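You operate a simulated robot arm through the tools that you are given. There is no shell and no other tool. Be economical: measure what you need, move in short steps, check, and stop when the job is done.

Carry out the task below with a simulated robot arm. There is one attempt and no reset: what you move stays moved.

TASK
Fetch the brown stone block and set it on the beige cork coaster. Then fetch the grey paperweight and set it on the pink plate.
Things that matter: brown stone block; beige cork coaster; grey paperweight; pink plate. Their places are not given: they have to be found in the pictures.

It is judged by the outcome, as a careful person would: the job done as asked, and still so three seconds after it is handed in. It fails if anything else is knocked over, pushed out of place, dropped, spilled or broken.

THE ROBOT
A 6-joint arm with a two-finger parallel gripper, fixed in place. Base frame: the origin is at the foot of the arm, x ahead of it, y to its left, z up; the work surface is at about z = 760. Lengths are in mm, angles in degrees, forces in N, time in s.
With the tool pointing down near the work surface it reaches from about 260 to 680 mm from the base axis. Its first joint turns from -66.0 to 66.0 degrees. Payload 2.9 kg.
Tool frame: the origin (TCP) lies between the finger pads and is the grasp point; the fingertips stand 30 mm ahead of it; z points along the fingers, y is the line along which they close. The gripper opens to 110 mm. The fingers are 20 mm wide and 10 mm thick; the gripper's body (48 by 112 mm) begins 55 mm behind the TCP.
Orientation is that of the tool frame in the base frame, as a unit quaternion [w, x, y, z]. With the fingers straight down and closing along the base's y, the tool's x points along the base's -x, its y along +y and its z along -z.

THE INTERFACE
- The arm moves only by the tool play_rows. Its argument "deltas" is a list of rows, each a list of 7 numbers: the turn, a rotation vector about the tool's x, y, z in degrees, then the shift along the tool's x, y, z in cm, then the finger opening in cm, from 0 to 11. In form: [[rx, ry, rz, tx, ty, tz, hand], ...]. A call has 1 to 20 rows; each row shifts and turns the commanded pose from where the row before left it, along the tool's axes as they then stand. A row lasts 0.2 s, in which the tool goes at most 50 mm and 8.6 degrees; a call with a longer step from one row to the next is refused whole, and so is a gripper value outside its range. A pose out of reach is approached as far as the arm can. The call stops where the force on the tool passes 40 N (or 10 N more than at its start, if that is more) or the arm is blocked; 0.2 s more then pass. The fingers move at their own pace (about 108 mm/s each) and stop on an object; they squeeze with about 31 N. The grip force told is the motor's: it shows also when the fingers shut on nothing. Time passes only in rows, and 0.2 s behind the last, so rows that do not move let the fingers close. It gives the time, the measured TCP pose, the force on the tool (base axes), the opening and the grip force at its end, in the units of the frame above (readings bear some noise).
- Cameras (640 x 400 px; columns grow to the right, rows downward): "scene" is fixed at [61.9, 440.4, 1390.9]; the picture's right is [-0.89, -0.46, 0.00], its down [-0.21, 0.41, -0.89] and it looks along [0.41, -0.79, -0.47] (base axes); focal length 313 px, centre (320, 200). "wrist" rides on the gripper at [-36, 0, -57] in the tool frame; the picture's right is [0.00, -1.00, 0.00], its down [0.97, 0.00, -0.24] and it looks along [0.24, 0.00, 0.97] (tool axes); focal length 218 px, centre (320, 200).
- capture(camera): a new picture of that camera. No time passes.
- probe_pixels(camera, pixels): there is no depth. For up to 12 entries [column, row, z] of the newest picture of that camera ("zoom" is the newest enlarged one), the place [x, y] in the base frame at which the ray of that pixel passes the height z, good to about 2 mm, but the place of the scene camera against the robot may be out by one fixed shift of up to 25 mm in any direction. No time passes.
- zoom(camera, box): a new picture of the part [left, top, right, bottom] of that camera's present view, enlarged. No time passes.
- sign_off(): hands the job in; it is judged then, once.

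Work in short steps. Measure before you move; look again where a grasp or a placing could have gone wrong, and mend it. You have 80 turns and 34 pictures in all, the two below and enlarged ones among them. Open the gripper and draw the arm clear of the work before you hand the job in, unless the task says otherwise; then end with one line.

The tools are called as a command line: name --pt "numbers of a row" for each row, then --argument value for the rest, lists and objects as JSON in quotes. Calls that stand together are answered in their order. play_rows: Moves the arm, as the interface text tells. Its arguments: {"type":"object","properties":{"deltas":{"type":"array","items":{"type":"array","items":{"type":"number"}}}},"required":["deltas"]} The other tools are called the same way: capture (camera) takes a picture; probe_pixels (camera, pixels) gives the place at which the rays of pixels pass given heights; zoom (camera, box) takes an enlarged picture of a part of a camera's view; sign_off () hands the job in.

At the start:

```text
clock: 0.0
tcp_pos: [508.6, -59.4, 1101.2]
orientation: [0.0, 0.0, 1.0, 0.001]
contact_force: [-0.7, 0.6, 0.2]
opening: 110.0
finger_force: 0.0
```

scene: 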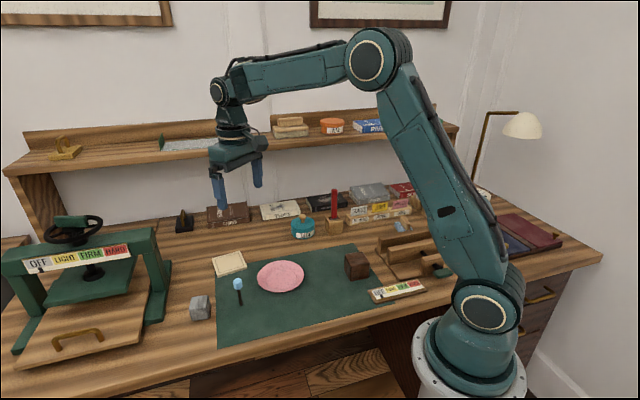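
wrist: 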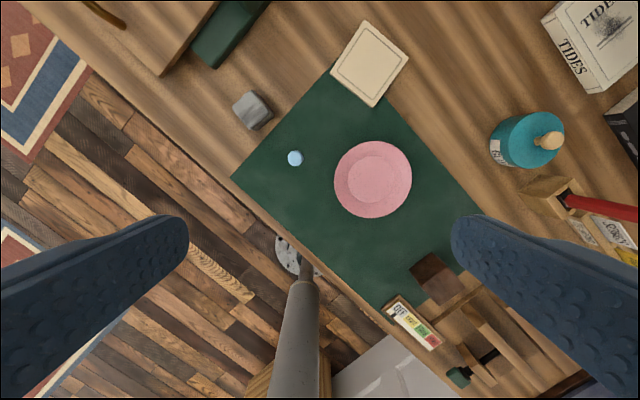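

I locate the block (435,278), coaster (370,62), paperweight (252,110) and plate (373,180) in the wrist picture, and zoom in for detail.

probe_pixels --camera "wrist" --pixels '[[435, 278, 800], [370, 62, 763], [252, 110, 785], [373, 180, 765], [331, 72, 763], [362, 20, 763], [409, 56, 763], [373, 107, 763], [334, 180, 770], [412, 180, 770], [295, 158, 790]]'

zoom --camera "scene" --box '[170, 220, 330, 340]'

zoom --camera "scene" --box '[310, 210, 450, 310]'

zoom --camera "wrist" --box '[370, 220, 530, 370]'

```text
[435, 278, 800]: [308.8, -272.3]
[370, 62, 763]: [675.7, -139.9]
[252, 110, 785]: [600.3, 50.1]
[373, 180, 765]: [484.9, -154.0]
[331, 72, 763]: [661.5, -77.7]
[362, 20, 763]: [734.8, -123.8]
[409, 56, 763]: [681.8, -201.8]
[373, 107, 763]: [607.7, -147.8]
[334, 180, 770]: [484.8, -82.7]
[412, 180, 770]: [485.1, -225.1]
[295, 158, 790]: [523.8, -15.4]
```

```text
3.33 times, centred on (250, 280) of scene
```

zoom: 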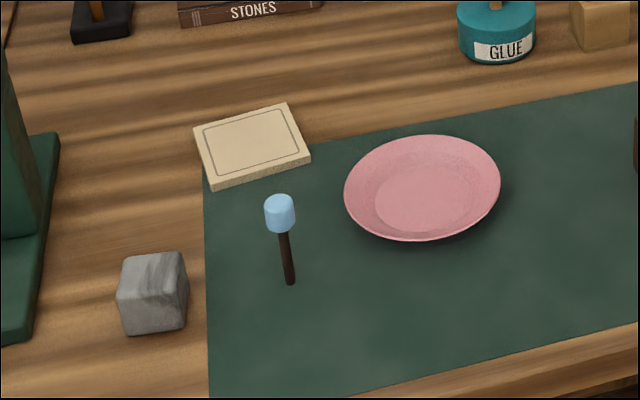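

```text
4.00 times, centred on (380, 260) of scene
```

zoom: 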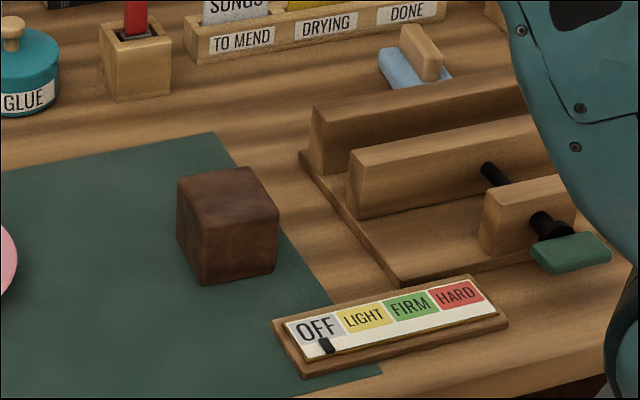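

```text
2.67 times, centred on (450, 295) of wrist
```

zoom: 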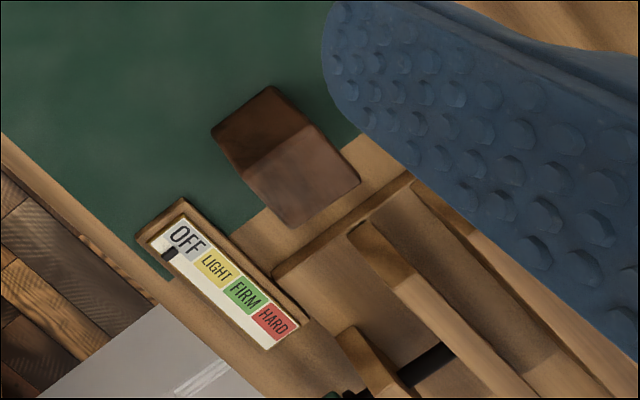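

The block's top face in the wrist zoom has corners about (243,167),(311,124),(361,182),(297,228), with its base edge (211,133)-(273,86). I probe these to get size, height and angle.

probe_pixels --camera "zoom" --pixels '[[211, 133, 761], [273, 86, 761], [243, 167, 810], [311, 124, 810], [361, 182, 810], [297, 228, 810], [243, 167, 820], [311, 124, 820], [361, 182, 820], [297, 228, 820]]'

zoom --camera "wrist" --box '[200, 60, 320, 180]'

```text
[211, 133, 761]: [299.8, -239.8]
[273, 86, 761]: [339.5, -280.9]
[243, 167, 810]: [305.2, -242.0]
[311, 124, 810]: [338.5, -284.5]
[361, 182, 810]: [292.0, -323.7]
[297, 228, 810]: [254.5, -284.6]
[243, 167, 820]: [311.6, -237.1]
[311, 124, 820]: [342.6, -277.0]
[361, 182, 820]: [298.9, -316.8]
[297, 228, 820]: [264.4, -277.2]
```

```text
3.33 times, centred on (260, 120) of wrist
```

zoom: 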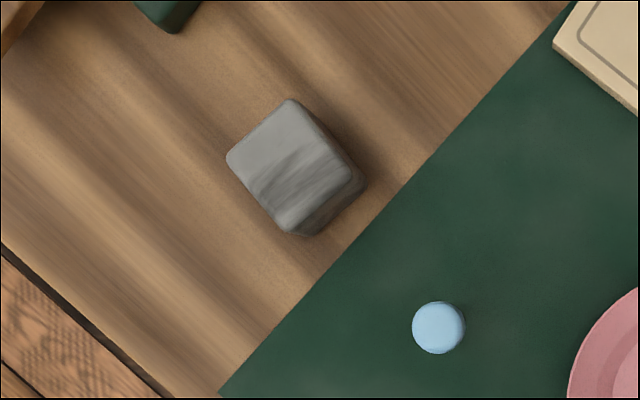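

Block: about 54 mm cube centred near (298,-282), top around 812, edges at about 40°/-50°. I go above it at z≈950 and turn the tool 40° so the fingers close parallel to the vise edge, then look again.

play_rows --pt "0 0 0 2.63 -2.78 1.9 11" --pt "0 0 0 2.63 -2.78 1.9 11" --pt "0 0 0 2.63 -2.78 1.9 11" --pt "0 0 0 2.63 -2.78 1.9 11" --pt "0 0 0 2.63 -2.78 1.9 11" --pt "0 0 0 2.63 -2.78 1.9 11" --pt "0 0 0 2.63 -2.78 1.9 11" --pt "0 0 0 2.63 -2.78 1.9 11" --pt "0 0 -8 0 0 0 11" --pt "0 0 -8 0 0 0 11" --pt "0 0 -8 0 0 0 11" --pt "0 0 -8 0 0 0 11" --pt "0 0 -8 0 0 0 11" --pt "0 0 0 0 0 0 11"

capture --camera "wrist"

capture --camera "scene"

```text
clock: 3.0
tcp_pos: [297.4, -282.8, 947.9]
orientation: [0.0, -0.343, 0.939, 0.0]
contact_force: [0.3, 0.5, -0.2]
opening: 109.8
finger_force: 0.1
```

```text
27 pictures are left
```

wrist: 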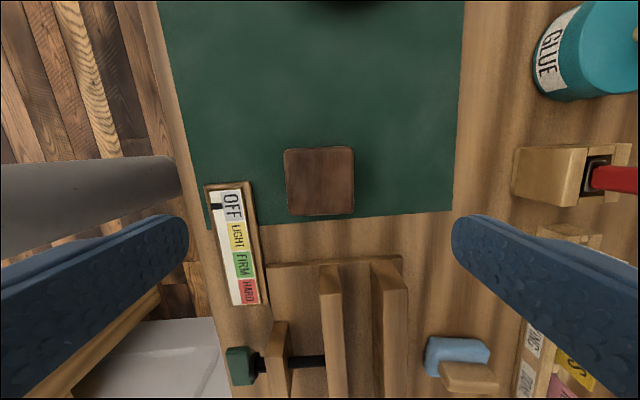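

```text
26 pictures are left
```

scene: 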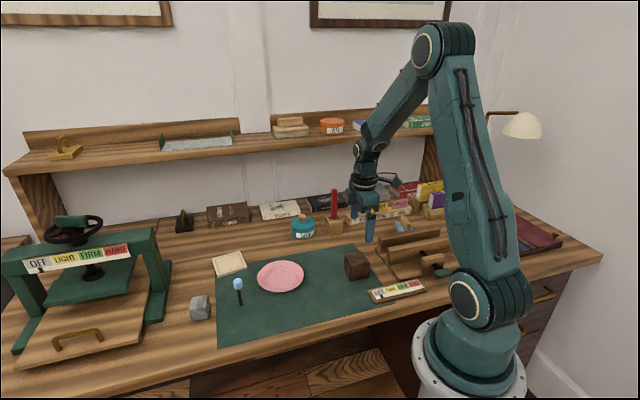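

The block is squarely aligned with the tool at (319,182). I probe its edges and the near edge of the OFF board (248,187), vise tops.

probe_pixels --camera "wrist" --pixels '[[284, 150, 812], [354, 148, 812], [354, 214, 812], [287, 215, 812], [319, 182, 812], [250, 182, 768], [205, 185, 768], [283, 266, 770]]'

zoom --camera "wrist" --box '[190, 120, 390, 250]'

```text
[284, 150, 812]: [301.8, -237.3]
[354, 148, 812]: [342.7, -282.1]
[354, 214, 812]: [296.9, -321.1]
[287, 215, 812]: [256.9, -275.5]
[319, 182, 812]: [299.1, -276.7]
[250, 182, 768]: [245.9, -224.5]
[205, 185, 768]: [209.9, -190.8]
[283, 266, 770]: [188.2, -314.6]
```

```text
3.08 times, centred on (290, 185) of wrist
```

zoom: 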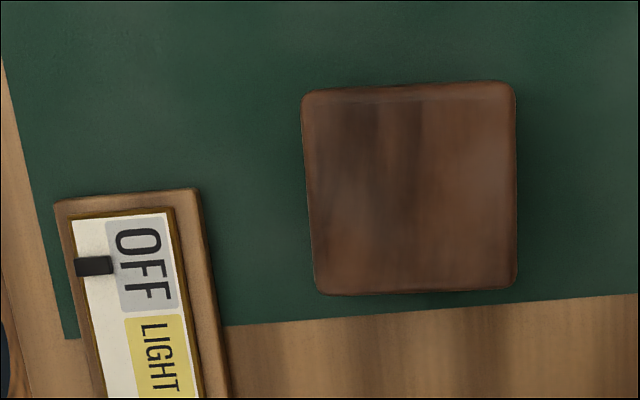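

The block is ~58 mm, centre about (299.5,-278.8). I shift -4 mm in tool x, +1 in y, open to 85 mm, go down to TCP z≈797, and close.

play_rows --pt "0 0 0 -0.4 0.1 2.5 8.5" --pt "0 0 0 0 0 3 8.5" --pt "0 0 0 0 0 3 8.5" --pt "0 0 0 0 0 2.6 8.5" --pt "0 0 0 0 0 2 8.5" --pt "0 0 0 0 0 2 8.5" --pt "0 0 0 0 0 0 8.5" --pt "0 0 0 0 0 0 5" --pt "0 0 0 0 0 0 5" --pt "0 0 0 0 0 0 5"

```text
clock: 5.2
tcp_pos: [299.4, -277.8, 798.8]
orientation: [0.0, -0.342, 0.94, 0.0]
contact_force: [-0.5, -1.1, -0.4]
opening: 60.9
finger_force: 30.8
```

The grip is firm at 60.9 mm. I lift to about 900, then carry towards the coaster at around (665,-137), turning 17° to align with it.

play_rows --pt "0 0 0 0 0 -1.5 4.5" --pt "0 0 0 0 0 -3 4.5" --pt "0 0 0 0 0 -3 4.5" --pt "0 0 0 0 0 -3 4.5" --pt "0 0 0 0 0 -2 4.5" --pt "0 0 0 -3.49 -0.97 0 4.5" --pt "0 0 0 -3.49 -0.97 0 4.5" --pt "0 0 0 -3.49 -0.97 0 4.5" --pt "0 0 0 -3.49 -0.97 0 4.5" --pt "0 0 0 -3.49 -0.97 0 4.5" --pt "0 0 0 -3.49 -0.97 0 4.5" --pt "0 0 0 -3.49 -0.97 0 4.5" --pt "0 0 0 -3.49 -0.97 0 4.5" --pt "0 0 0 -3.49 -0.97 0 4.5" --pt "0 0 0 -3.49 -0.97 0 4.5" --pt "0 0 -5.7 0 0 0 4.5" --pt "0 0 -5.7 0 0 0 4.5" --pt "0 0 -5.6 0 0 0 4.5" --pt "0 0 0 0 0 0 4.5"

capture --camera "wrist"

capture --camera "scene"

```text
clock: 9.2
tcp_pos: [630.2, -128.5, 922.2]
orientation: [0.0, -0.478, 0.878, 0.001]
contact_force: [0.2, 0.1, -0.5]
opening: 45.1
finger_force: 0.1
```

```text
24 pictures are left
```

wrist: 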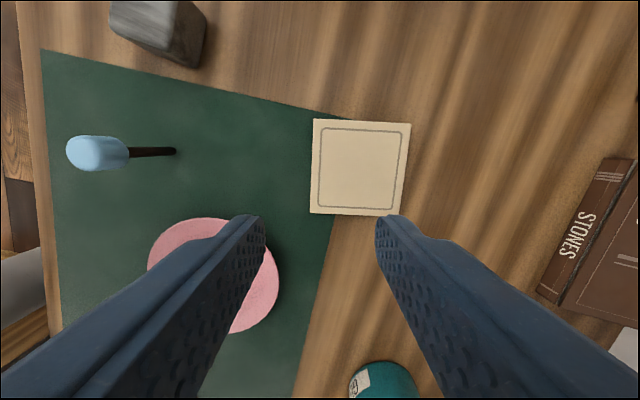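

```text
23 pictures are left
```

scene: 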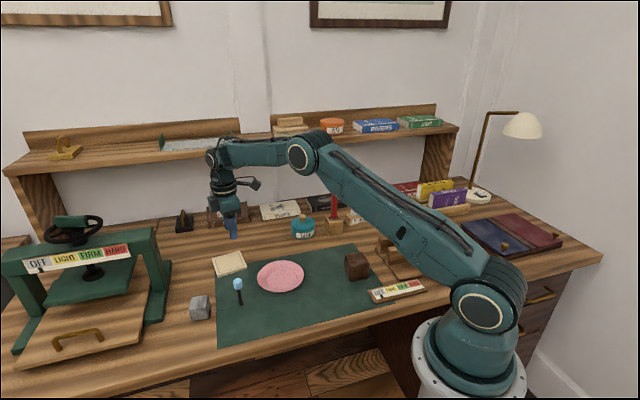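

The block was lost: the fingers are at 45 mm and the block is still around (357,265) in the scene. While here I measure the coaster from corners (314,119),(410,123),(400,215),(310,212), and zoom on the block.

probe_pixels --camera "wrist" --pixels '[[314, 119, 768], [410, 123, 768], [400, 215, 768], [310, 212, 768], [360, 167, 768]]'

zoom --camera "scene" --box '[310, 210, 450, 310]'

```text
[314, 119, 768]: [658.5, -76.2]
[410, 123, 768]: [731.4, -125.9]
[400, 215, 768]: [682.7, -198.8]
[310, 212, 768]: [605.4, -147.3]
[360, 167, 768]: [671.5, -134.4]
```

```text
4.00 times, centred on (380, 260) of scene
```

zoom: 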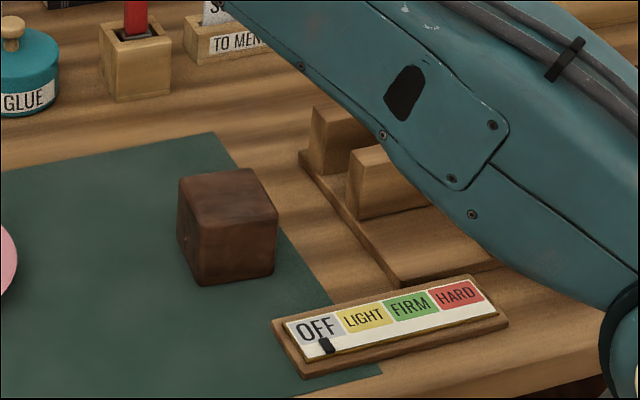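

The block slid out of the fingers almost in place. The coaster centre is (670,-137). I go back above the block, re-measure, and then lift slowly with a full closing command.

play_rows --pt "0 0 5.7 0 0 0 8.5" --pt "0 0 5.7 0 0 0 8.5" --pt "0 0 5.6 0 0 0 8.5" --pt "0 0 0 3.4 0.97 0 8.5" --pt "0 0 0 3.4 0.97 0 8.5" --pt "0 0 0 3.4 0.97 0 8.5" --pt "0 0 0 3.4 0.97 0 8.5" --pt "0 0 0 3.4 0.97 0 8.5" --pt "0 0 0 3.4 0.97 0 8.5" --pt "0 0 0 3.4 0.97 0 8.5" --pt "0 0 0 3.4 0.97 0 8.5" --pt "0 0 0 3.4 0.97 0 8.5" --pt "0 0 0 3.4 0.97 0 8.5" --pt "0 0 0 0 0 0 8.5"

capture --camera "wrist"

```text
clock: 12.2
tcp_pos: [307.9, -274.1, 922.5]
orientation: [0.0, -0.342, 0.94, -0.001]
contact_force: [0.4, -0.2, -0.5]
opening: 85.0
finger_force: 0.1
```

```text
21 pictures are left
```

wrist: 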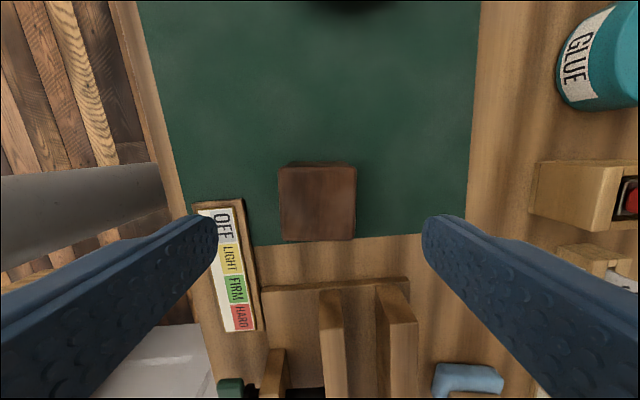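

The block is square to the fingers at about (318,204). I probe its top.

probe_pixels --camera "wrist" --pixels '[[278, 169, 818], [357, 167, 818], [354, 240, 818], [282, 241, 818], [318, 203, 818]]'

```text
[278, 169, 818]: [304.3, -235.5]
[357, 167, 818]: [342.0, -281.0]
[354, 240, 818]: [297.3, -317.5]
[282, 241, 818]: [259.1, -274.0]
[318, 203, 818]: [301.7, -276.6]
```

Centre (300.7,-277). I shift +7 mm x, +2 y, descend to z≈792, close fully, and lift just a few mm slowly to read the load.

play_rows --pt "0 0 0 0.7 0.2 2 8.5" --pt "0 0 0 0 0 3 8.5" --pt "0 0 0 0 0 3 8.5" --pt "0 0 0 0 0 2.5 8.5" --pt "0 0 0 0 0 1.5 8.5" --pt "0 0 0 0 0 1.0 8.5" --pt "0 0 0 0 0 0 8.5" --pt "0 0 0 0 0 0 0" --pt "0 0 0 0 0 0 0" --pt "0 0 0 0 0 0 0" --pt "0 0 0 0 0 0 0" --pt "0 0 0 0 0 -0.3 0" --pt "0 0 0 0 0 -0.3 0" --pt "0 0 0 0 0 -0.3 0" --pt "0 0 0 0 0 -0.3 0" --pt "0 0 0 0 0 0 0"

capture --camera "wrist"

```text
clock: 15.6
tcp_pos: [299.2, -276.5, 803.5]
orientation: [0.0, -0.342, 0.94, 0.0]
contact_force: [0.0, 0.2, -4.8]
opening: 60.0
finger_force: 30.6
```

```text
20 pictures are left
```

wrist: 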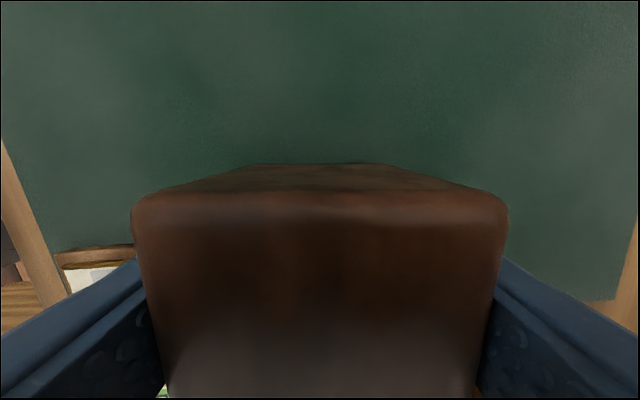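

The load reads about 4.8 N down. I lift another 10 mm slowly and see whether it stays in the fingers.

play_rows --pt "0 0 0 0 0 -0.3 0" --pt "0 0 0 0 0 -0.3 0" --pt "0 0 0 0 0 -0.4 0" --pt "0 0 0 0 0 0 0" --pt "0 0 0 0 0 0 0"

capture --camera "wrist"

zoom --camera "scene" --box '[310, 210, 450, 310]'

```text
clock: 16.8
tcp_pos: [299.8, -276.8, 813.1]
orientation: [0.0, -0.342, 0.94, 0.0]
contact_force: [-0.6, 0.2, -5.4]
opening: 60.0
finger_force: 31.1
```

```text
19 pictures are left
```

wrist: 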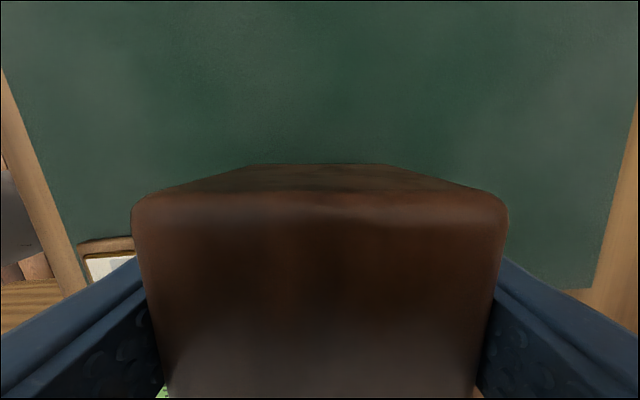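

```text
4.00 times, centred on (380, 260) of scene
```

zoom: 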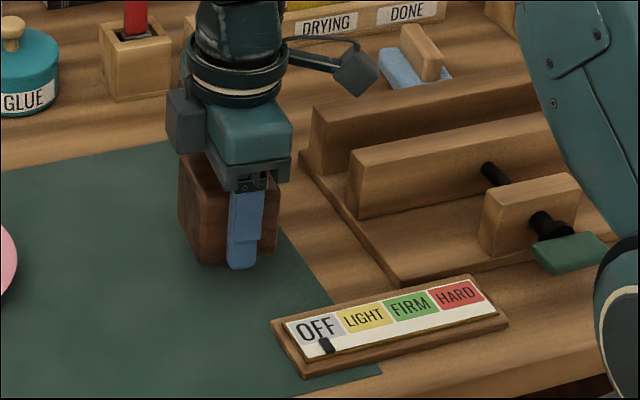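

It is held steadily. I raise it gently by 60 mm with ramped speed and check the load.

play_rows --pt "0 0 0 0 0 -0.4 0" --pt "0 0 0 0 0 -0.7 0" --pt "0 0 0 0 0 -1 0" --pt "0 0 0 0 0 -1 0" --pt "0 0 0 0 0 -1 0" --pt "0 0 0 0 0 -0.8 0" --pt "0 0 0 0 0 -0.6 0" --pt "0 0 0 0 0 -0.3 0" --pt "0 0 0 -0.3 -0.1 0 0" --pt "0 0 0 -0.7 -0.2 0 0" --pt "0 0 0 -1.0 -0.3 0 0" --pt "0 0 0 -1.4 -0.4 0 0" --pt "0 0 0 -1.4 -0.4 0 0" --pt "0 0 0 -1.4 -0.4 0 0" --pt "0 0 0 -1.0 -0.3 0 0" --pt "0 0 0 -0.5 -0.2 0 0" --pt "0 0 0 0 0 0 0"

```text
clock: 20.4
tcp_pos: [375.7, -244.8, 872.2]
orientation: [0.0, -0.342, 0.94, 0.0]
contact_force: [1.0, 0.0, -5.3]
opening: 59.9
finger_force: 30.7
```

Load still 5.3 N. I continue to about (655,-136) at moderate speed.

play_rows --pt "0 0 0 -0.6 -0.2 0 0" --pt "0 0 0 -1.2 -0.4 0 0" --pt "0 0 0 -1.8 -0.6 0 0" --pt "0 0 0 -1.98 -0.68 0 0" --pt "0 0 0 -1.98 -0.68 0 0" --pt "0 0 0 -1.98 -0.68 0 0" --pt "0 0 0 -1.98 -0.68 0 0" --pt "0 0 0 -1.98 -0.68 0 0" --pt "0 0 0 -1.98 -0.68 0 0" --pt "0 0 0 -1.98 -0.68 0 0" --pt "0 0 0 -1.98 -0.68 0 0" --pt "0 0 0 -1.98 -0.68 0 0" --pt "0 0 0 -1.98 -0.68 0 0" --pt "0 0 0 -1.98 -0.68 0 0" --pt "0 0 0 -1.8 -0.6 0 0" --pt "0 0 0 -1.2 -0.4 0 0" --pt "0 0 0 0 0 0 0"

```text
clock: 24.0
tcp_pos: [654.2, -135.7, 872.0]
orientation: [0.001, -0.342, 0.94, -0.001]
contact_force: [-0.2, 0.0, -5.8]
opening: 59.9
finger_force: 30.8
```

Now I turn 15.5° to match the coaster's edges and step to (668,-137).

play_rows --pt "0 0 -2 0 0 0 0" --pt "0 0 -3 0 0 0 0" --pt "0 0 -3 0 0 0 0" --pt "0 0 -3 0 0 0 0" --pt "0 0 -2.5 0 0 0 0" --pt "0 0 -2 0 0 0 0" --pt "0 0 0 -0.35 -0.6 0 0" --pt "0 0 0 -0.35 -0.6 0 0" --pt "0 0 0 0 0 0 0"

capture --camera "scene"

```text
clock: 26.0
tcp_pos: [665.8, -137.7, 872.4]
orientation: [0.0, -0.465, 0.885, 0.0]
contact_force: [0.1, 0.3, -4.9]
opening: 60.0
finger_force: 30.3
```

```text
17 pictures are left
```

scene: 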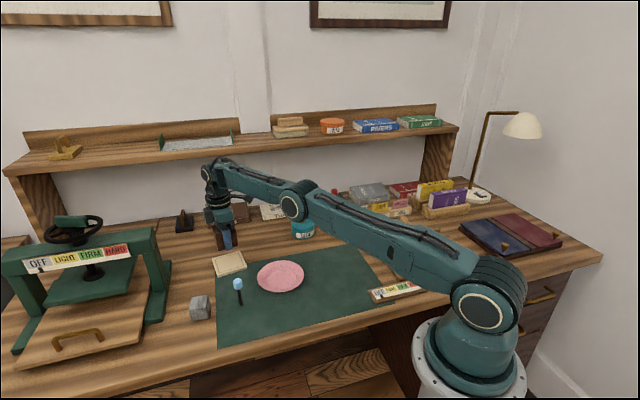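

Reach is fine at (666,-138). I lower to about z 808, just above the coaster.

play_rows --pt "0 0 0 0 0 0.4 0" --pt "0 0 0 0 0 0.8 0" --pt "0 0 0 0 0 1 0" --pt "0 0 0 0 0 1 0" --pt "0 0 0 0 0 1 0" --pt "0 0 0 0 0 1 0" --pt "0 0 0 0 0 0.7 0" --pt "0 0 0 0 0 0.5 0" --pt "0 0 0 0 0 0 0"

capture --camera "wrist"

zoom --camera "scene" --box '[180, 200, 300, 300]'

```text
clock: 28.0
tcp_pos: [666.2, -137.7, 807.2]
orientation: [0.0, -0.466, 0.885, 0.0]
contact_force: [1.0, -0.1, -5.3]
opening: 59.8
finger_force: 30.8
```

```text
16 pictures are left
```

wrist: 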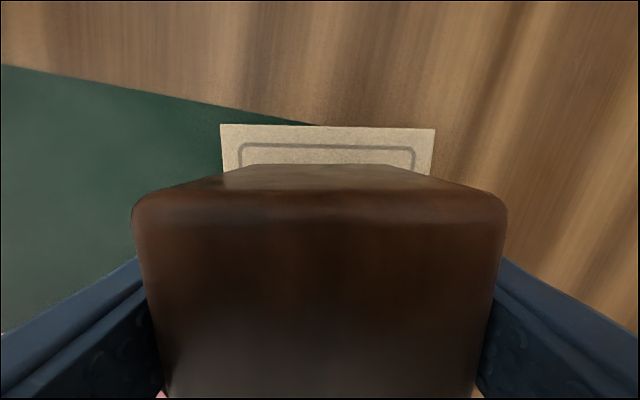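

```text
4.00 times, centred on (240, 250) of scene
```

zoom: 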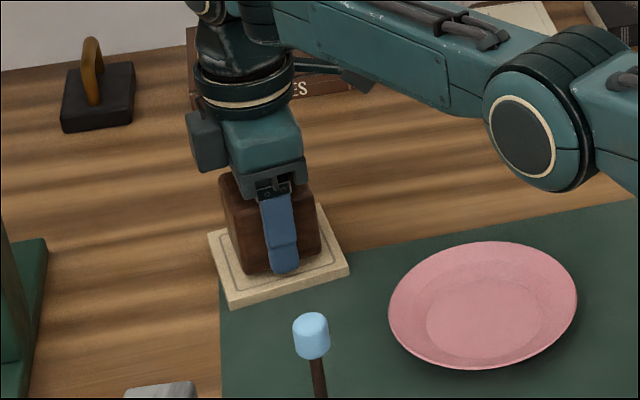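

The coaster's far edge shows at row 126, columns 220–435. I probe it to fine-centre.

probe_pixels --camera "wrist" --pixels '[[220, 125, 768], [435, 129, 768], [328, 127, 768]]'

```text
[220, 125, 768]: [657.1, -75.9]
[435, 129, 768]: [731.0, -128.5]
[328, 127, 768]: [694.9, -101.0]
```

Coaster centre ≈ (669.3,-138.7). I shift -3 mm in y and -1 in x, then lower in 2 mm steps to contact.

play_rows --pt "0 0 0 -0.1 -0.3 0 0" --pt "0 0 0 0 0 0.2 0" --pt "0 0 0 0 0 0.2 0" --pt "0 0 0 0 0 0.1 0" --pt "0 0 0 0 0 0 0"

```text
clock: 29.2
tcp_pos: [667.0, -135.4, 803.4]
orientation: [-0.001, -0.465, 0.885, 0.001]
contact_force: [-1.2, -0.5, -5.2]
opening: 59.7
finger_force: 30.9
out of reach, approached as far as the arm can: row 1
```

Reach limit touched, but it is within ~3 mm of centre, fine. I lower further in 1 mm steps until the load goes off.

play_rows --pt "0 0 0 0.1 0.2 0.1 0" --pt "0 0 0 0 0 0.1 0" --pt "0 0 0 0 0 0.1 0" --pt "0 0 0 0 0 0 0"

```text
clock: 30.2
tcp_pos: [665.4, -135.7, 801.3]
orientation: [0.002, -0.466, 0.885, -0.001]
contact_force: [-0.8, 2.6, 13.2]
opening: 59.9
finger_force: 31.1
```

The block is in contact (+13 N). I open and retreat straight up.

play_rows --pt "0 0 0 0 0 -0.05 7" --pt "0 0 0 0 0 0 8" --pt "0 0 0 0 0 0 8" --pt "0 0 0 0 0 -1 8" --pt "0 0 0 0 0 -3 8" --pt "0 0 0 0 0 -4 8" --pt "0 0 0 0 0 -4 8" --pt "0 0 0 0 0 -4 8" --pt "0 0 0 0 0 0 8"

capture --camera "wrist"

```text
clock: 32.2
tcp_pos: [661.1, -131.5, 958.9]
orientation: [0.0, -0.465, 0.885, 0.0]
contact_force: [-0.4, 0.4, 0.7]
opening: 79.9
finger_force: 0.1
out of reach, approached as far as the arm can: row 5, 7
```

```text
14 pictures are left
```

wrist: 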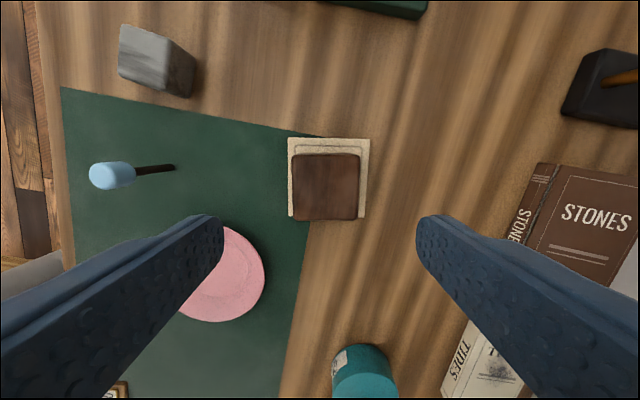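

The block rests on the coaster inside its edges. Next I move over the paperweight near (590,48), keeping above the upright blue mallet, and turn to 42° so the fingers close across the mallet direction.

play_rows --pt "0 0 0 -2.0 3.2 0 8.5" --pt "0 0 0 -2.0 3.2 0 8.5" --pt "0 0 0 -2.0 3.2 0 8.5" --pt "0 0 0 -2.0 3.2 0 8.5" --pt "0 0 0 -2.0 3.2 0 8.5" --pt "0 0 6.7 0 0 0 8.5" --pt "0 0 6.8 0 0 0 8.5" --pt "0 0 0 0 0 0 8.5"

capture --camera "wrist"

zoom --camera "scene" --box '[130, 190, 310, 340]'

```text
clock: 34.0
tcp_pos: [667.2, 34.9, 999.1]
orientation: [-0.001, -0.358, 0.934, -0.001]
contact_force: [0.6, -0.6, 0.0]
opening: 84.8
finger_force: 0.1
out of reach, approached as far as the arm can: row 1, 2, 3, 4, 5
```

```text
13 pictures are left
```

wrist: 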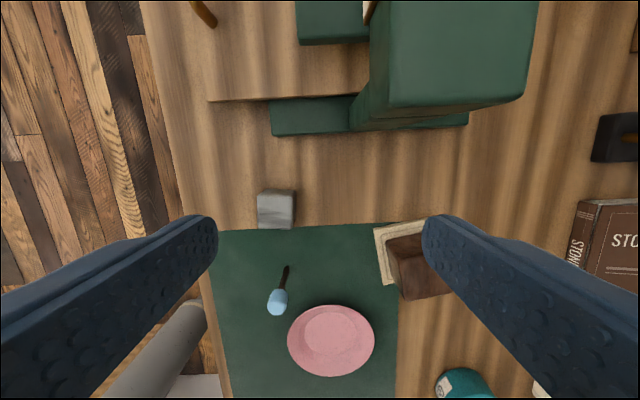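

```text
2.67 times, centred on (220, 265) of scene
```

zoom: 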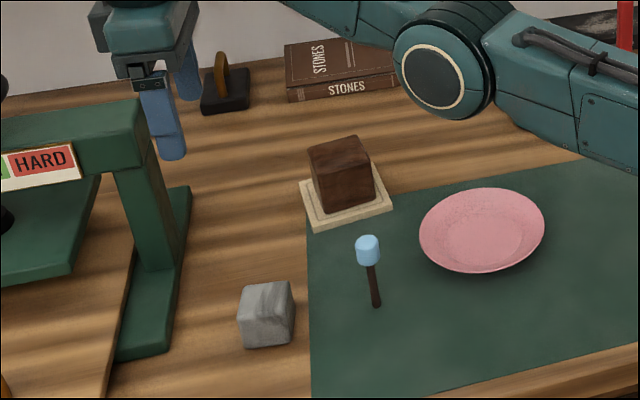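

The tool ended at (667,35,999), not where I planned, because of the reach clipping. I hold still one row to see where it settles before moving on.

play_rows --pt "0 0 0 0 0 0 8.5" --pt "0 0 0 0 0 0 8.5"

```text
clock: 34.6
tcp_pos: [665.1, 32.2, 998.1]
orientation: [0.0, -0.358, 0.934, 0.0]
contact_force: [0.0, -0.4, -0.5]
opening: 85.0
finger_force: 0.0
```

It is settled; I test a 40 mm move toward the base (−x).

play_rows --pt "0 0 0 1.5 1.35 0 8.5" --pt "0 0 0 1.5 1.35 0 8.5" --pt "0 0 0 0 0 0 8.5"

```text
clock: 35.4
tcp_pos: [628.6, 35.5, 1002.3]
orientation: [0.001, -0.358, 0.934, 0.0]
contact_force: [0.4, 0.1, -1.0]
opening: 85.4
finger_force: 0.0
out of reach, approached as far as the arm can: row 1
```

Moves track again. I go to about (583,40,955) and look.

play_rows --pt "0 0 0 1.5 1.7 1.5 8.5" --pt "0 0 0 1.5 1.7 1.5 8.5" --pt "0 0 0 0 0 1.5 8.5" --pt "0 0 0 0 0 0 8.5"

capture --camera "wrist"

```text
clock: 36.4
tcp_pos: [583.4, 40.0, 955.4]
orientation: [0.0, -0.358, 0.934, 0.0]
contact_force: [-0.6, -0.6, -0.9]
opening: 85.0
finger_force: 0.0
```

```text
11 pictures are left
```

wrist: 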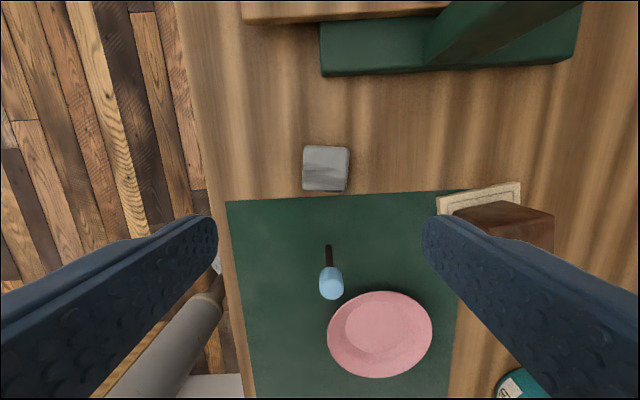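

Paperweight top spans (303,147)–(349,191), aligned with the tool. I probe it, the press foot edge (row 75), mallet and plate.

probe_pixels --camera "wrist" --pixels '[[303, 147, 804], [349, 148, 804], [346, 191, 804], [303, 190, 804], [325, 75, 775], [331, 283, 840], [329, 248, 761], [327, 333, 775], [432, 333, 775], [380, 291, 775], [380, 379, 775], [376, 325, 766]]'

zoom --camera "wrist" --box '[270, 110, 470, 390]'

```text
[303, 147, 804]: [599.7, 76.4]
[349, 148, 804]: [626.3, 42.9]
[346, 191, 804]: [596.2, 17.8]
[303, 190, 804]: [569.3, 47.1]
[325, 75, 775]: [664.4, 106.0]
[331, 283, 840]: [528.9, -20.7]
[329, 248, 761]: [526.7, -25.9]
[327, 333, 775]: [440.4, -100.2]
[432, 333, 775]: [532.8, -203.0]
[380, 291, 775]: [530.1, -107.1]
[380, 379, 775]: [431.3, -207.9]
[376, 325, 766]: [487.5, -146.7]
```

```text
1.43 times, centred on (370, 250) of wrist
```

zoom: 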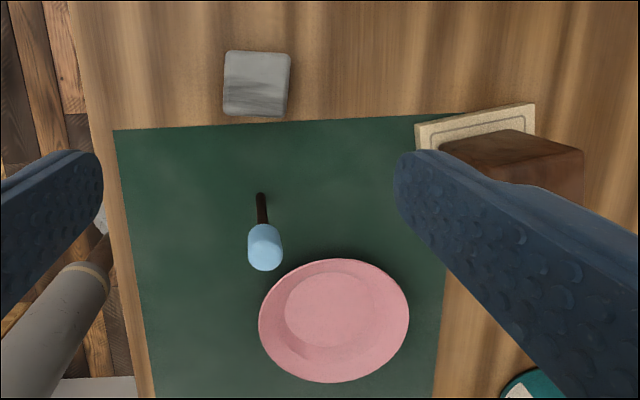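

Paperweight centre (598,46), 42 mm wide, everything else ≥90 mm away. I shift (-15,-5) mm, descend to z≈793, close and lift slowly.

play_rows --pt "0 0 0 -1.48 -0.5 2 7.5" --pt "0 0 0 0 0 3 7.5" --pt "0 0 0 0 0 3 7.5" --pt "0 0 0 0 0 3 7.5" --pt "0 0 0 0 0 2.5 7.5" --pt "0 0 0 0 0 1.7 7.5" --pt "0 0 0 0 0 1.0 7.5" --pt "0 0 0 0 0 0 7.5" --pt "0 0 0 0 0 0 0" --pt "0 0 0 0 0 0 0" --pt "0 0 0 0 0 0 0" --pt "0 0 0 0 0 0 0"

```text
clock: 39.0
tcp_pos: [596.4, 45.8, 792.0]
orientation: [0.0, -0.358, 0.934, -0.001]
contact_force: [-0.2, -0.3, 0.1]
opening: 43.5
finger_force: 30.8
```

Gripped at 43.5 mm. I lift slowly by 12 mm and read the load.

play_rows --pt "0 0 0 0 0 -0.3 0" --pt "0 0 0 0 0 -0.3 0" --pt "0 0 0 0 0 -0.3 0" --pt "0 0 0 0 0 -0.3 0" --pt "0 0 0 0 0 0 0" --pt "0 0 0 0 0 0 0"

capture --camera "wrist"

```text
clock: 40.4
tcp_pos: [596.5, 46.6, 804.5]
orientation: [0.0, -0.358, 0.934, 0.001]
contact_force: [-0.6, 0.3, -1.8]
opening: 43.8
finger_force: 30.8
```

```text
9 pictures are left
```

wrist: 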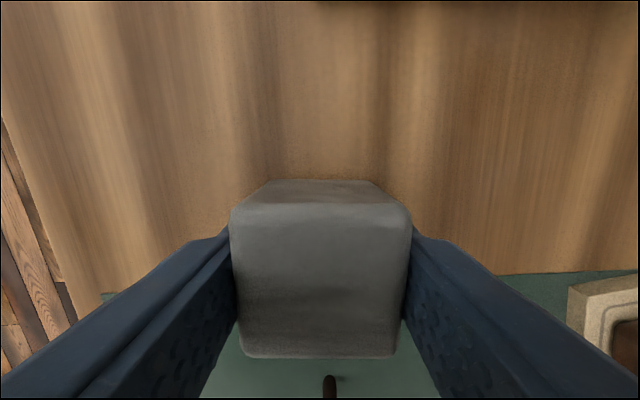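

Load ≈1.8 N and it hangs clear. I raise it ~115 mm to pass well over the mallet.

play_rows --pt "0 0 0 0 0 -0.4 0" --pt "0 0 0 0 0 -0.8 0" --pt "0 0 0 0 0 -1.2 0" --pt "0 0 0 0 0 -1.5 0" --pt "0 0 0 0 0 -1.5 0" --pt "0 0 0 0 0 -1.5 0" --pt "0 0 0 0 0 -1.5 0" --pt "0 0 0 0 0 -1.5 0" --pt "0 0 0 0 0 -1.2 0" --pt "0 0 0 0 0 -0.8 0" --pt "0 0 0 0 0 -0.4 0" --pt "0 0 0 0 0 0 0"

```text
clock: 43.0
tcp_pos: [599.7, 47.5, 927.7]
orientation: [0.001, -0.358, 0.934, -0.001]
contact_force: [-0.4, -0.2, -2.8]
opening: 43.8
finger_force: 30.9
```

Still held. I carry it to the plate centre (484.5,-154).

play_rows --pt "0 0 0 0.72 -0.24 0 0" --pt "0 0 0 1.26 -0.42 0 0" --pt "0 0 0 1.8 -0.6 0 0" --pt "0 0 0 1.8 -0.6 0 0" --pt "0 0 0 1.8 -0.6 0 0" --pt "0 0 0 1.8 -0.6 0 0" --pt "0 0 0 1.8 -0.6 0 0" --pt "0 0 0 1.8 -0.6 0 0" --pt "0 0 0 1.8 -0.6 0 0" --pt "0 0 0 1.8 -0.6 0 0" --pt "0 0 0 1.8 -0.6 0 0" --pt "0 0 0 1.8 -0.6 0 0" --pt "0 0 0 1.26 -0.42 0 0" --pt "0 0 0 0.72 -0.24 0 0" --pt "0 0 0 0 0 0 0"

capture --camera "wrist"

```text
clock: 46.2
tcp_pos: [484.0, -155.9, 927.0]
orientation: [0.0, -0.359, 0.933, 0.001]
contact_force: [0.8, 0.2, -2.4]
opening: 43.9
finger_force: 30.8
```

```text
8 pictures are left
```

wrist: 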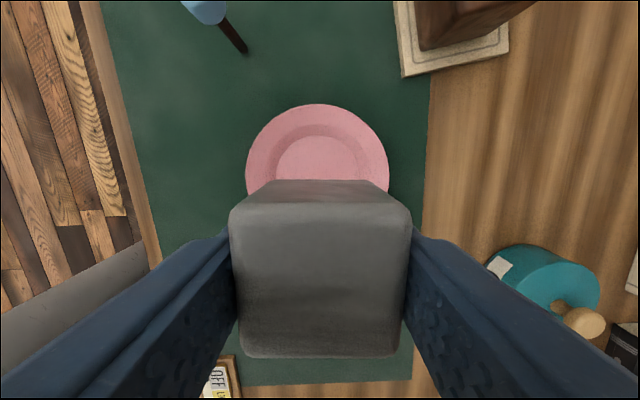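

The plate is centred at column 317, with its far rim at row 104. I probe to verify the centring.

probe_pixels --camera "wrist" --pixels '[[317, 104, 778], [246, 172, 778], [389, 172, 778], [277, 170, 765], [358, 170, 765]]'

```text
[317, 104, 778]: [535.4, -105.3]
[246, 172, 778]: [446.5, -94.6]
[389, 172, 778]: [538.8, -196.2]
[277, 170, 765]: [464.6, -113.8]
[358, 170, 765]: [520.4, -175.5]
```

Centred within 3 mm. I correct slightly and lower to about z 806; the inner flat is ~83 mm wide so I will open only to ~55 mm when releasing.

play_rows --pt "0 0 0 -0.17 0.19 0.5 0" --pt "0 0 0 0 0 1 0" --pt "0 0 0 0 0 1.5 0" --pt "0 0 0 0 0 1.5 0" --pt "0 0 0 0 0 1.5 0" --pt "0 0 0 0 0 1.5 0" --pt "0 0 0 0 0 1.5 0" --pt "0 0 0 0 0 1.2 0" --pt "0 0 0 0 0 1 0" --pt "0 0 0 0 0 0.6 0" --pt "0 0 0 0 0 0.3 0" --pt "0 0 0 0 0 0 0"

zoom --camera "scene" --box '[190, 210, 330, 310]'

```text
clock: 48.8
tcp_pos: [481.9, -153.1, 805.7]
orientation: [0.0, -0.359, 0.933, 0.0]
contact_force: [0.1, 0.4, -2.8]
opening: 43.5
finger_force: 30.9
```

```text
4.00 times, centred on (260, 260) of scene
```

zoom: 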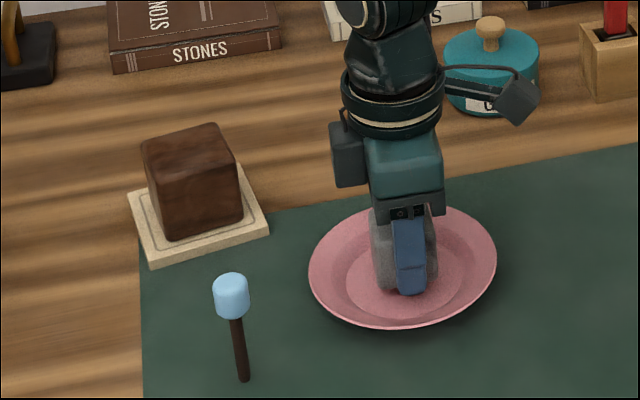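

It hangs over the plate's inner flat. I lower in 1–2 mm steps and watch the force.

play_rows --pt "0 0 0 0 0 0.2 0" --pt "0 0 0 0 0 0.2 0" --pt "0 0 0 0 0 0.1 0" --pt "0 0 0 0 0 0 0"

```text
clock: 49.8
tcp_pos: [483.1, -153.8, 802.3]
orientation: [0.0, -0.359, 0.933, 0.0]
contact_force: [0.1, 0.6, -2.0]
opening: 43.5
finger_force: 30.8
```

play_rows --pt "0 0 0 0 0 0.1 0" --pt "0 0 0 0 0 0.1 0" --pt "0 0 0 0 0 0 0"

```text
clock: 50.6
tcp_pos: [481.9, -154.1, 799.5]
orientation: [0.0, -0.358, 0.934, 0.0]
contact_force: [-0.7, -0.4, -2.0]
opening: 43.5
finger_force: 31.1
```

No contact yet; I go on in 1 mm steps.

play_rows --pt "0 0 0 0 0 0.1 0" --pt "0 0 0 0 0 0.1 0" --pt "0 0 0 0 0 0 0"

```text
clock: 51.4
tcp_pos: [481.9, -152.7, 797.8]
orientation: [0.0, -0.358, 0.934, 0.0]
contact_force: [1.1, 0.3, -1.8]
opening: 43.9
finger_force: 30.7
```

play_rows --pt "0 0 0 0 0 0.1 0" --pt "0 0 0 0 0 0.05 0" --pt "0 0 0 0 0 0 0"

```text
clock: 52.2
tcp_pos: [481.9, -153.6, 797.3]
orientation: [0.0, -0.358, 0.934, 0.0]
contact_force: [-2.4, 2.2, 7.5]
opening: 43.6
finger_force: 30.9
```

Contact (+7.5 N). I open to 55 mm, rise slowly, then draw well clear upward.

play_rows --pt "0 0 0 0 0 -0.05 5.2" --pt "0 0 0 0 0 0 5.5" --pt "0 0 0 0 0 0 5.5" --pt "0 0 0 0 0 -0.5 5.5" --pt "0 0 0 0 0 -1 5.5" --pt "0 0 0 0 0 -3 5.5" --pt "0 0 0 0 0 -4 6" --pt "0 0 0 0 0 -4 8" --pt "0 0 0 0 0 -4 8" --pt "0 0 0 0 0 -4 8" --pt "0 0 0 0 0 0 8"

capture --camera "wrist"

capture --camera "scene"

```text
clock: 54.6
tcp_pos: [483.8, -153.1, 1001.6]
orientation: [0.001, -0.358, 0.934, 0.001]
contact_force: [0.3, -0.2, -0.5]
opening: 80.1
finger_force: 0.1
```

```text
6 pictures are left
```

wrist: 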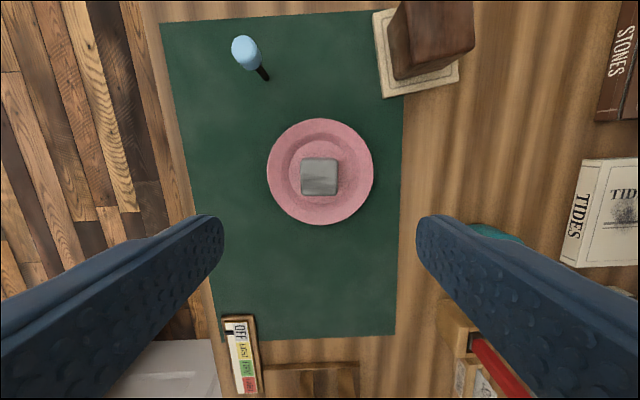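

```text
5 pictures are left
```

scene: 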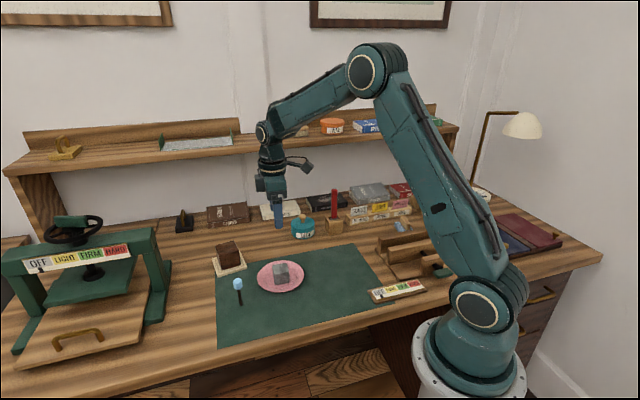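

The block sits on the coaster, the paperweight is on the plate, nothing else has moved, and the gripper is open and clear. I hand the job in.

sign_off

```text
The job is handed in.
```

The brown stone block is on the beige cork coaster and the grey paperweight is on the pink plate. The block slipped from the gripper on the first lift, so I gripped it again; nothing else looks out of place in the last pictures.
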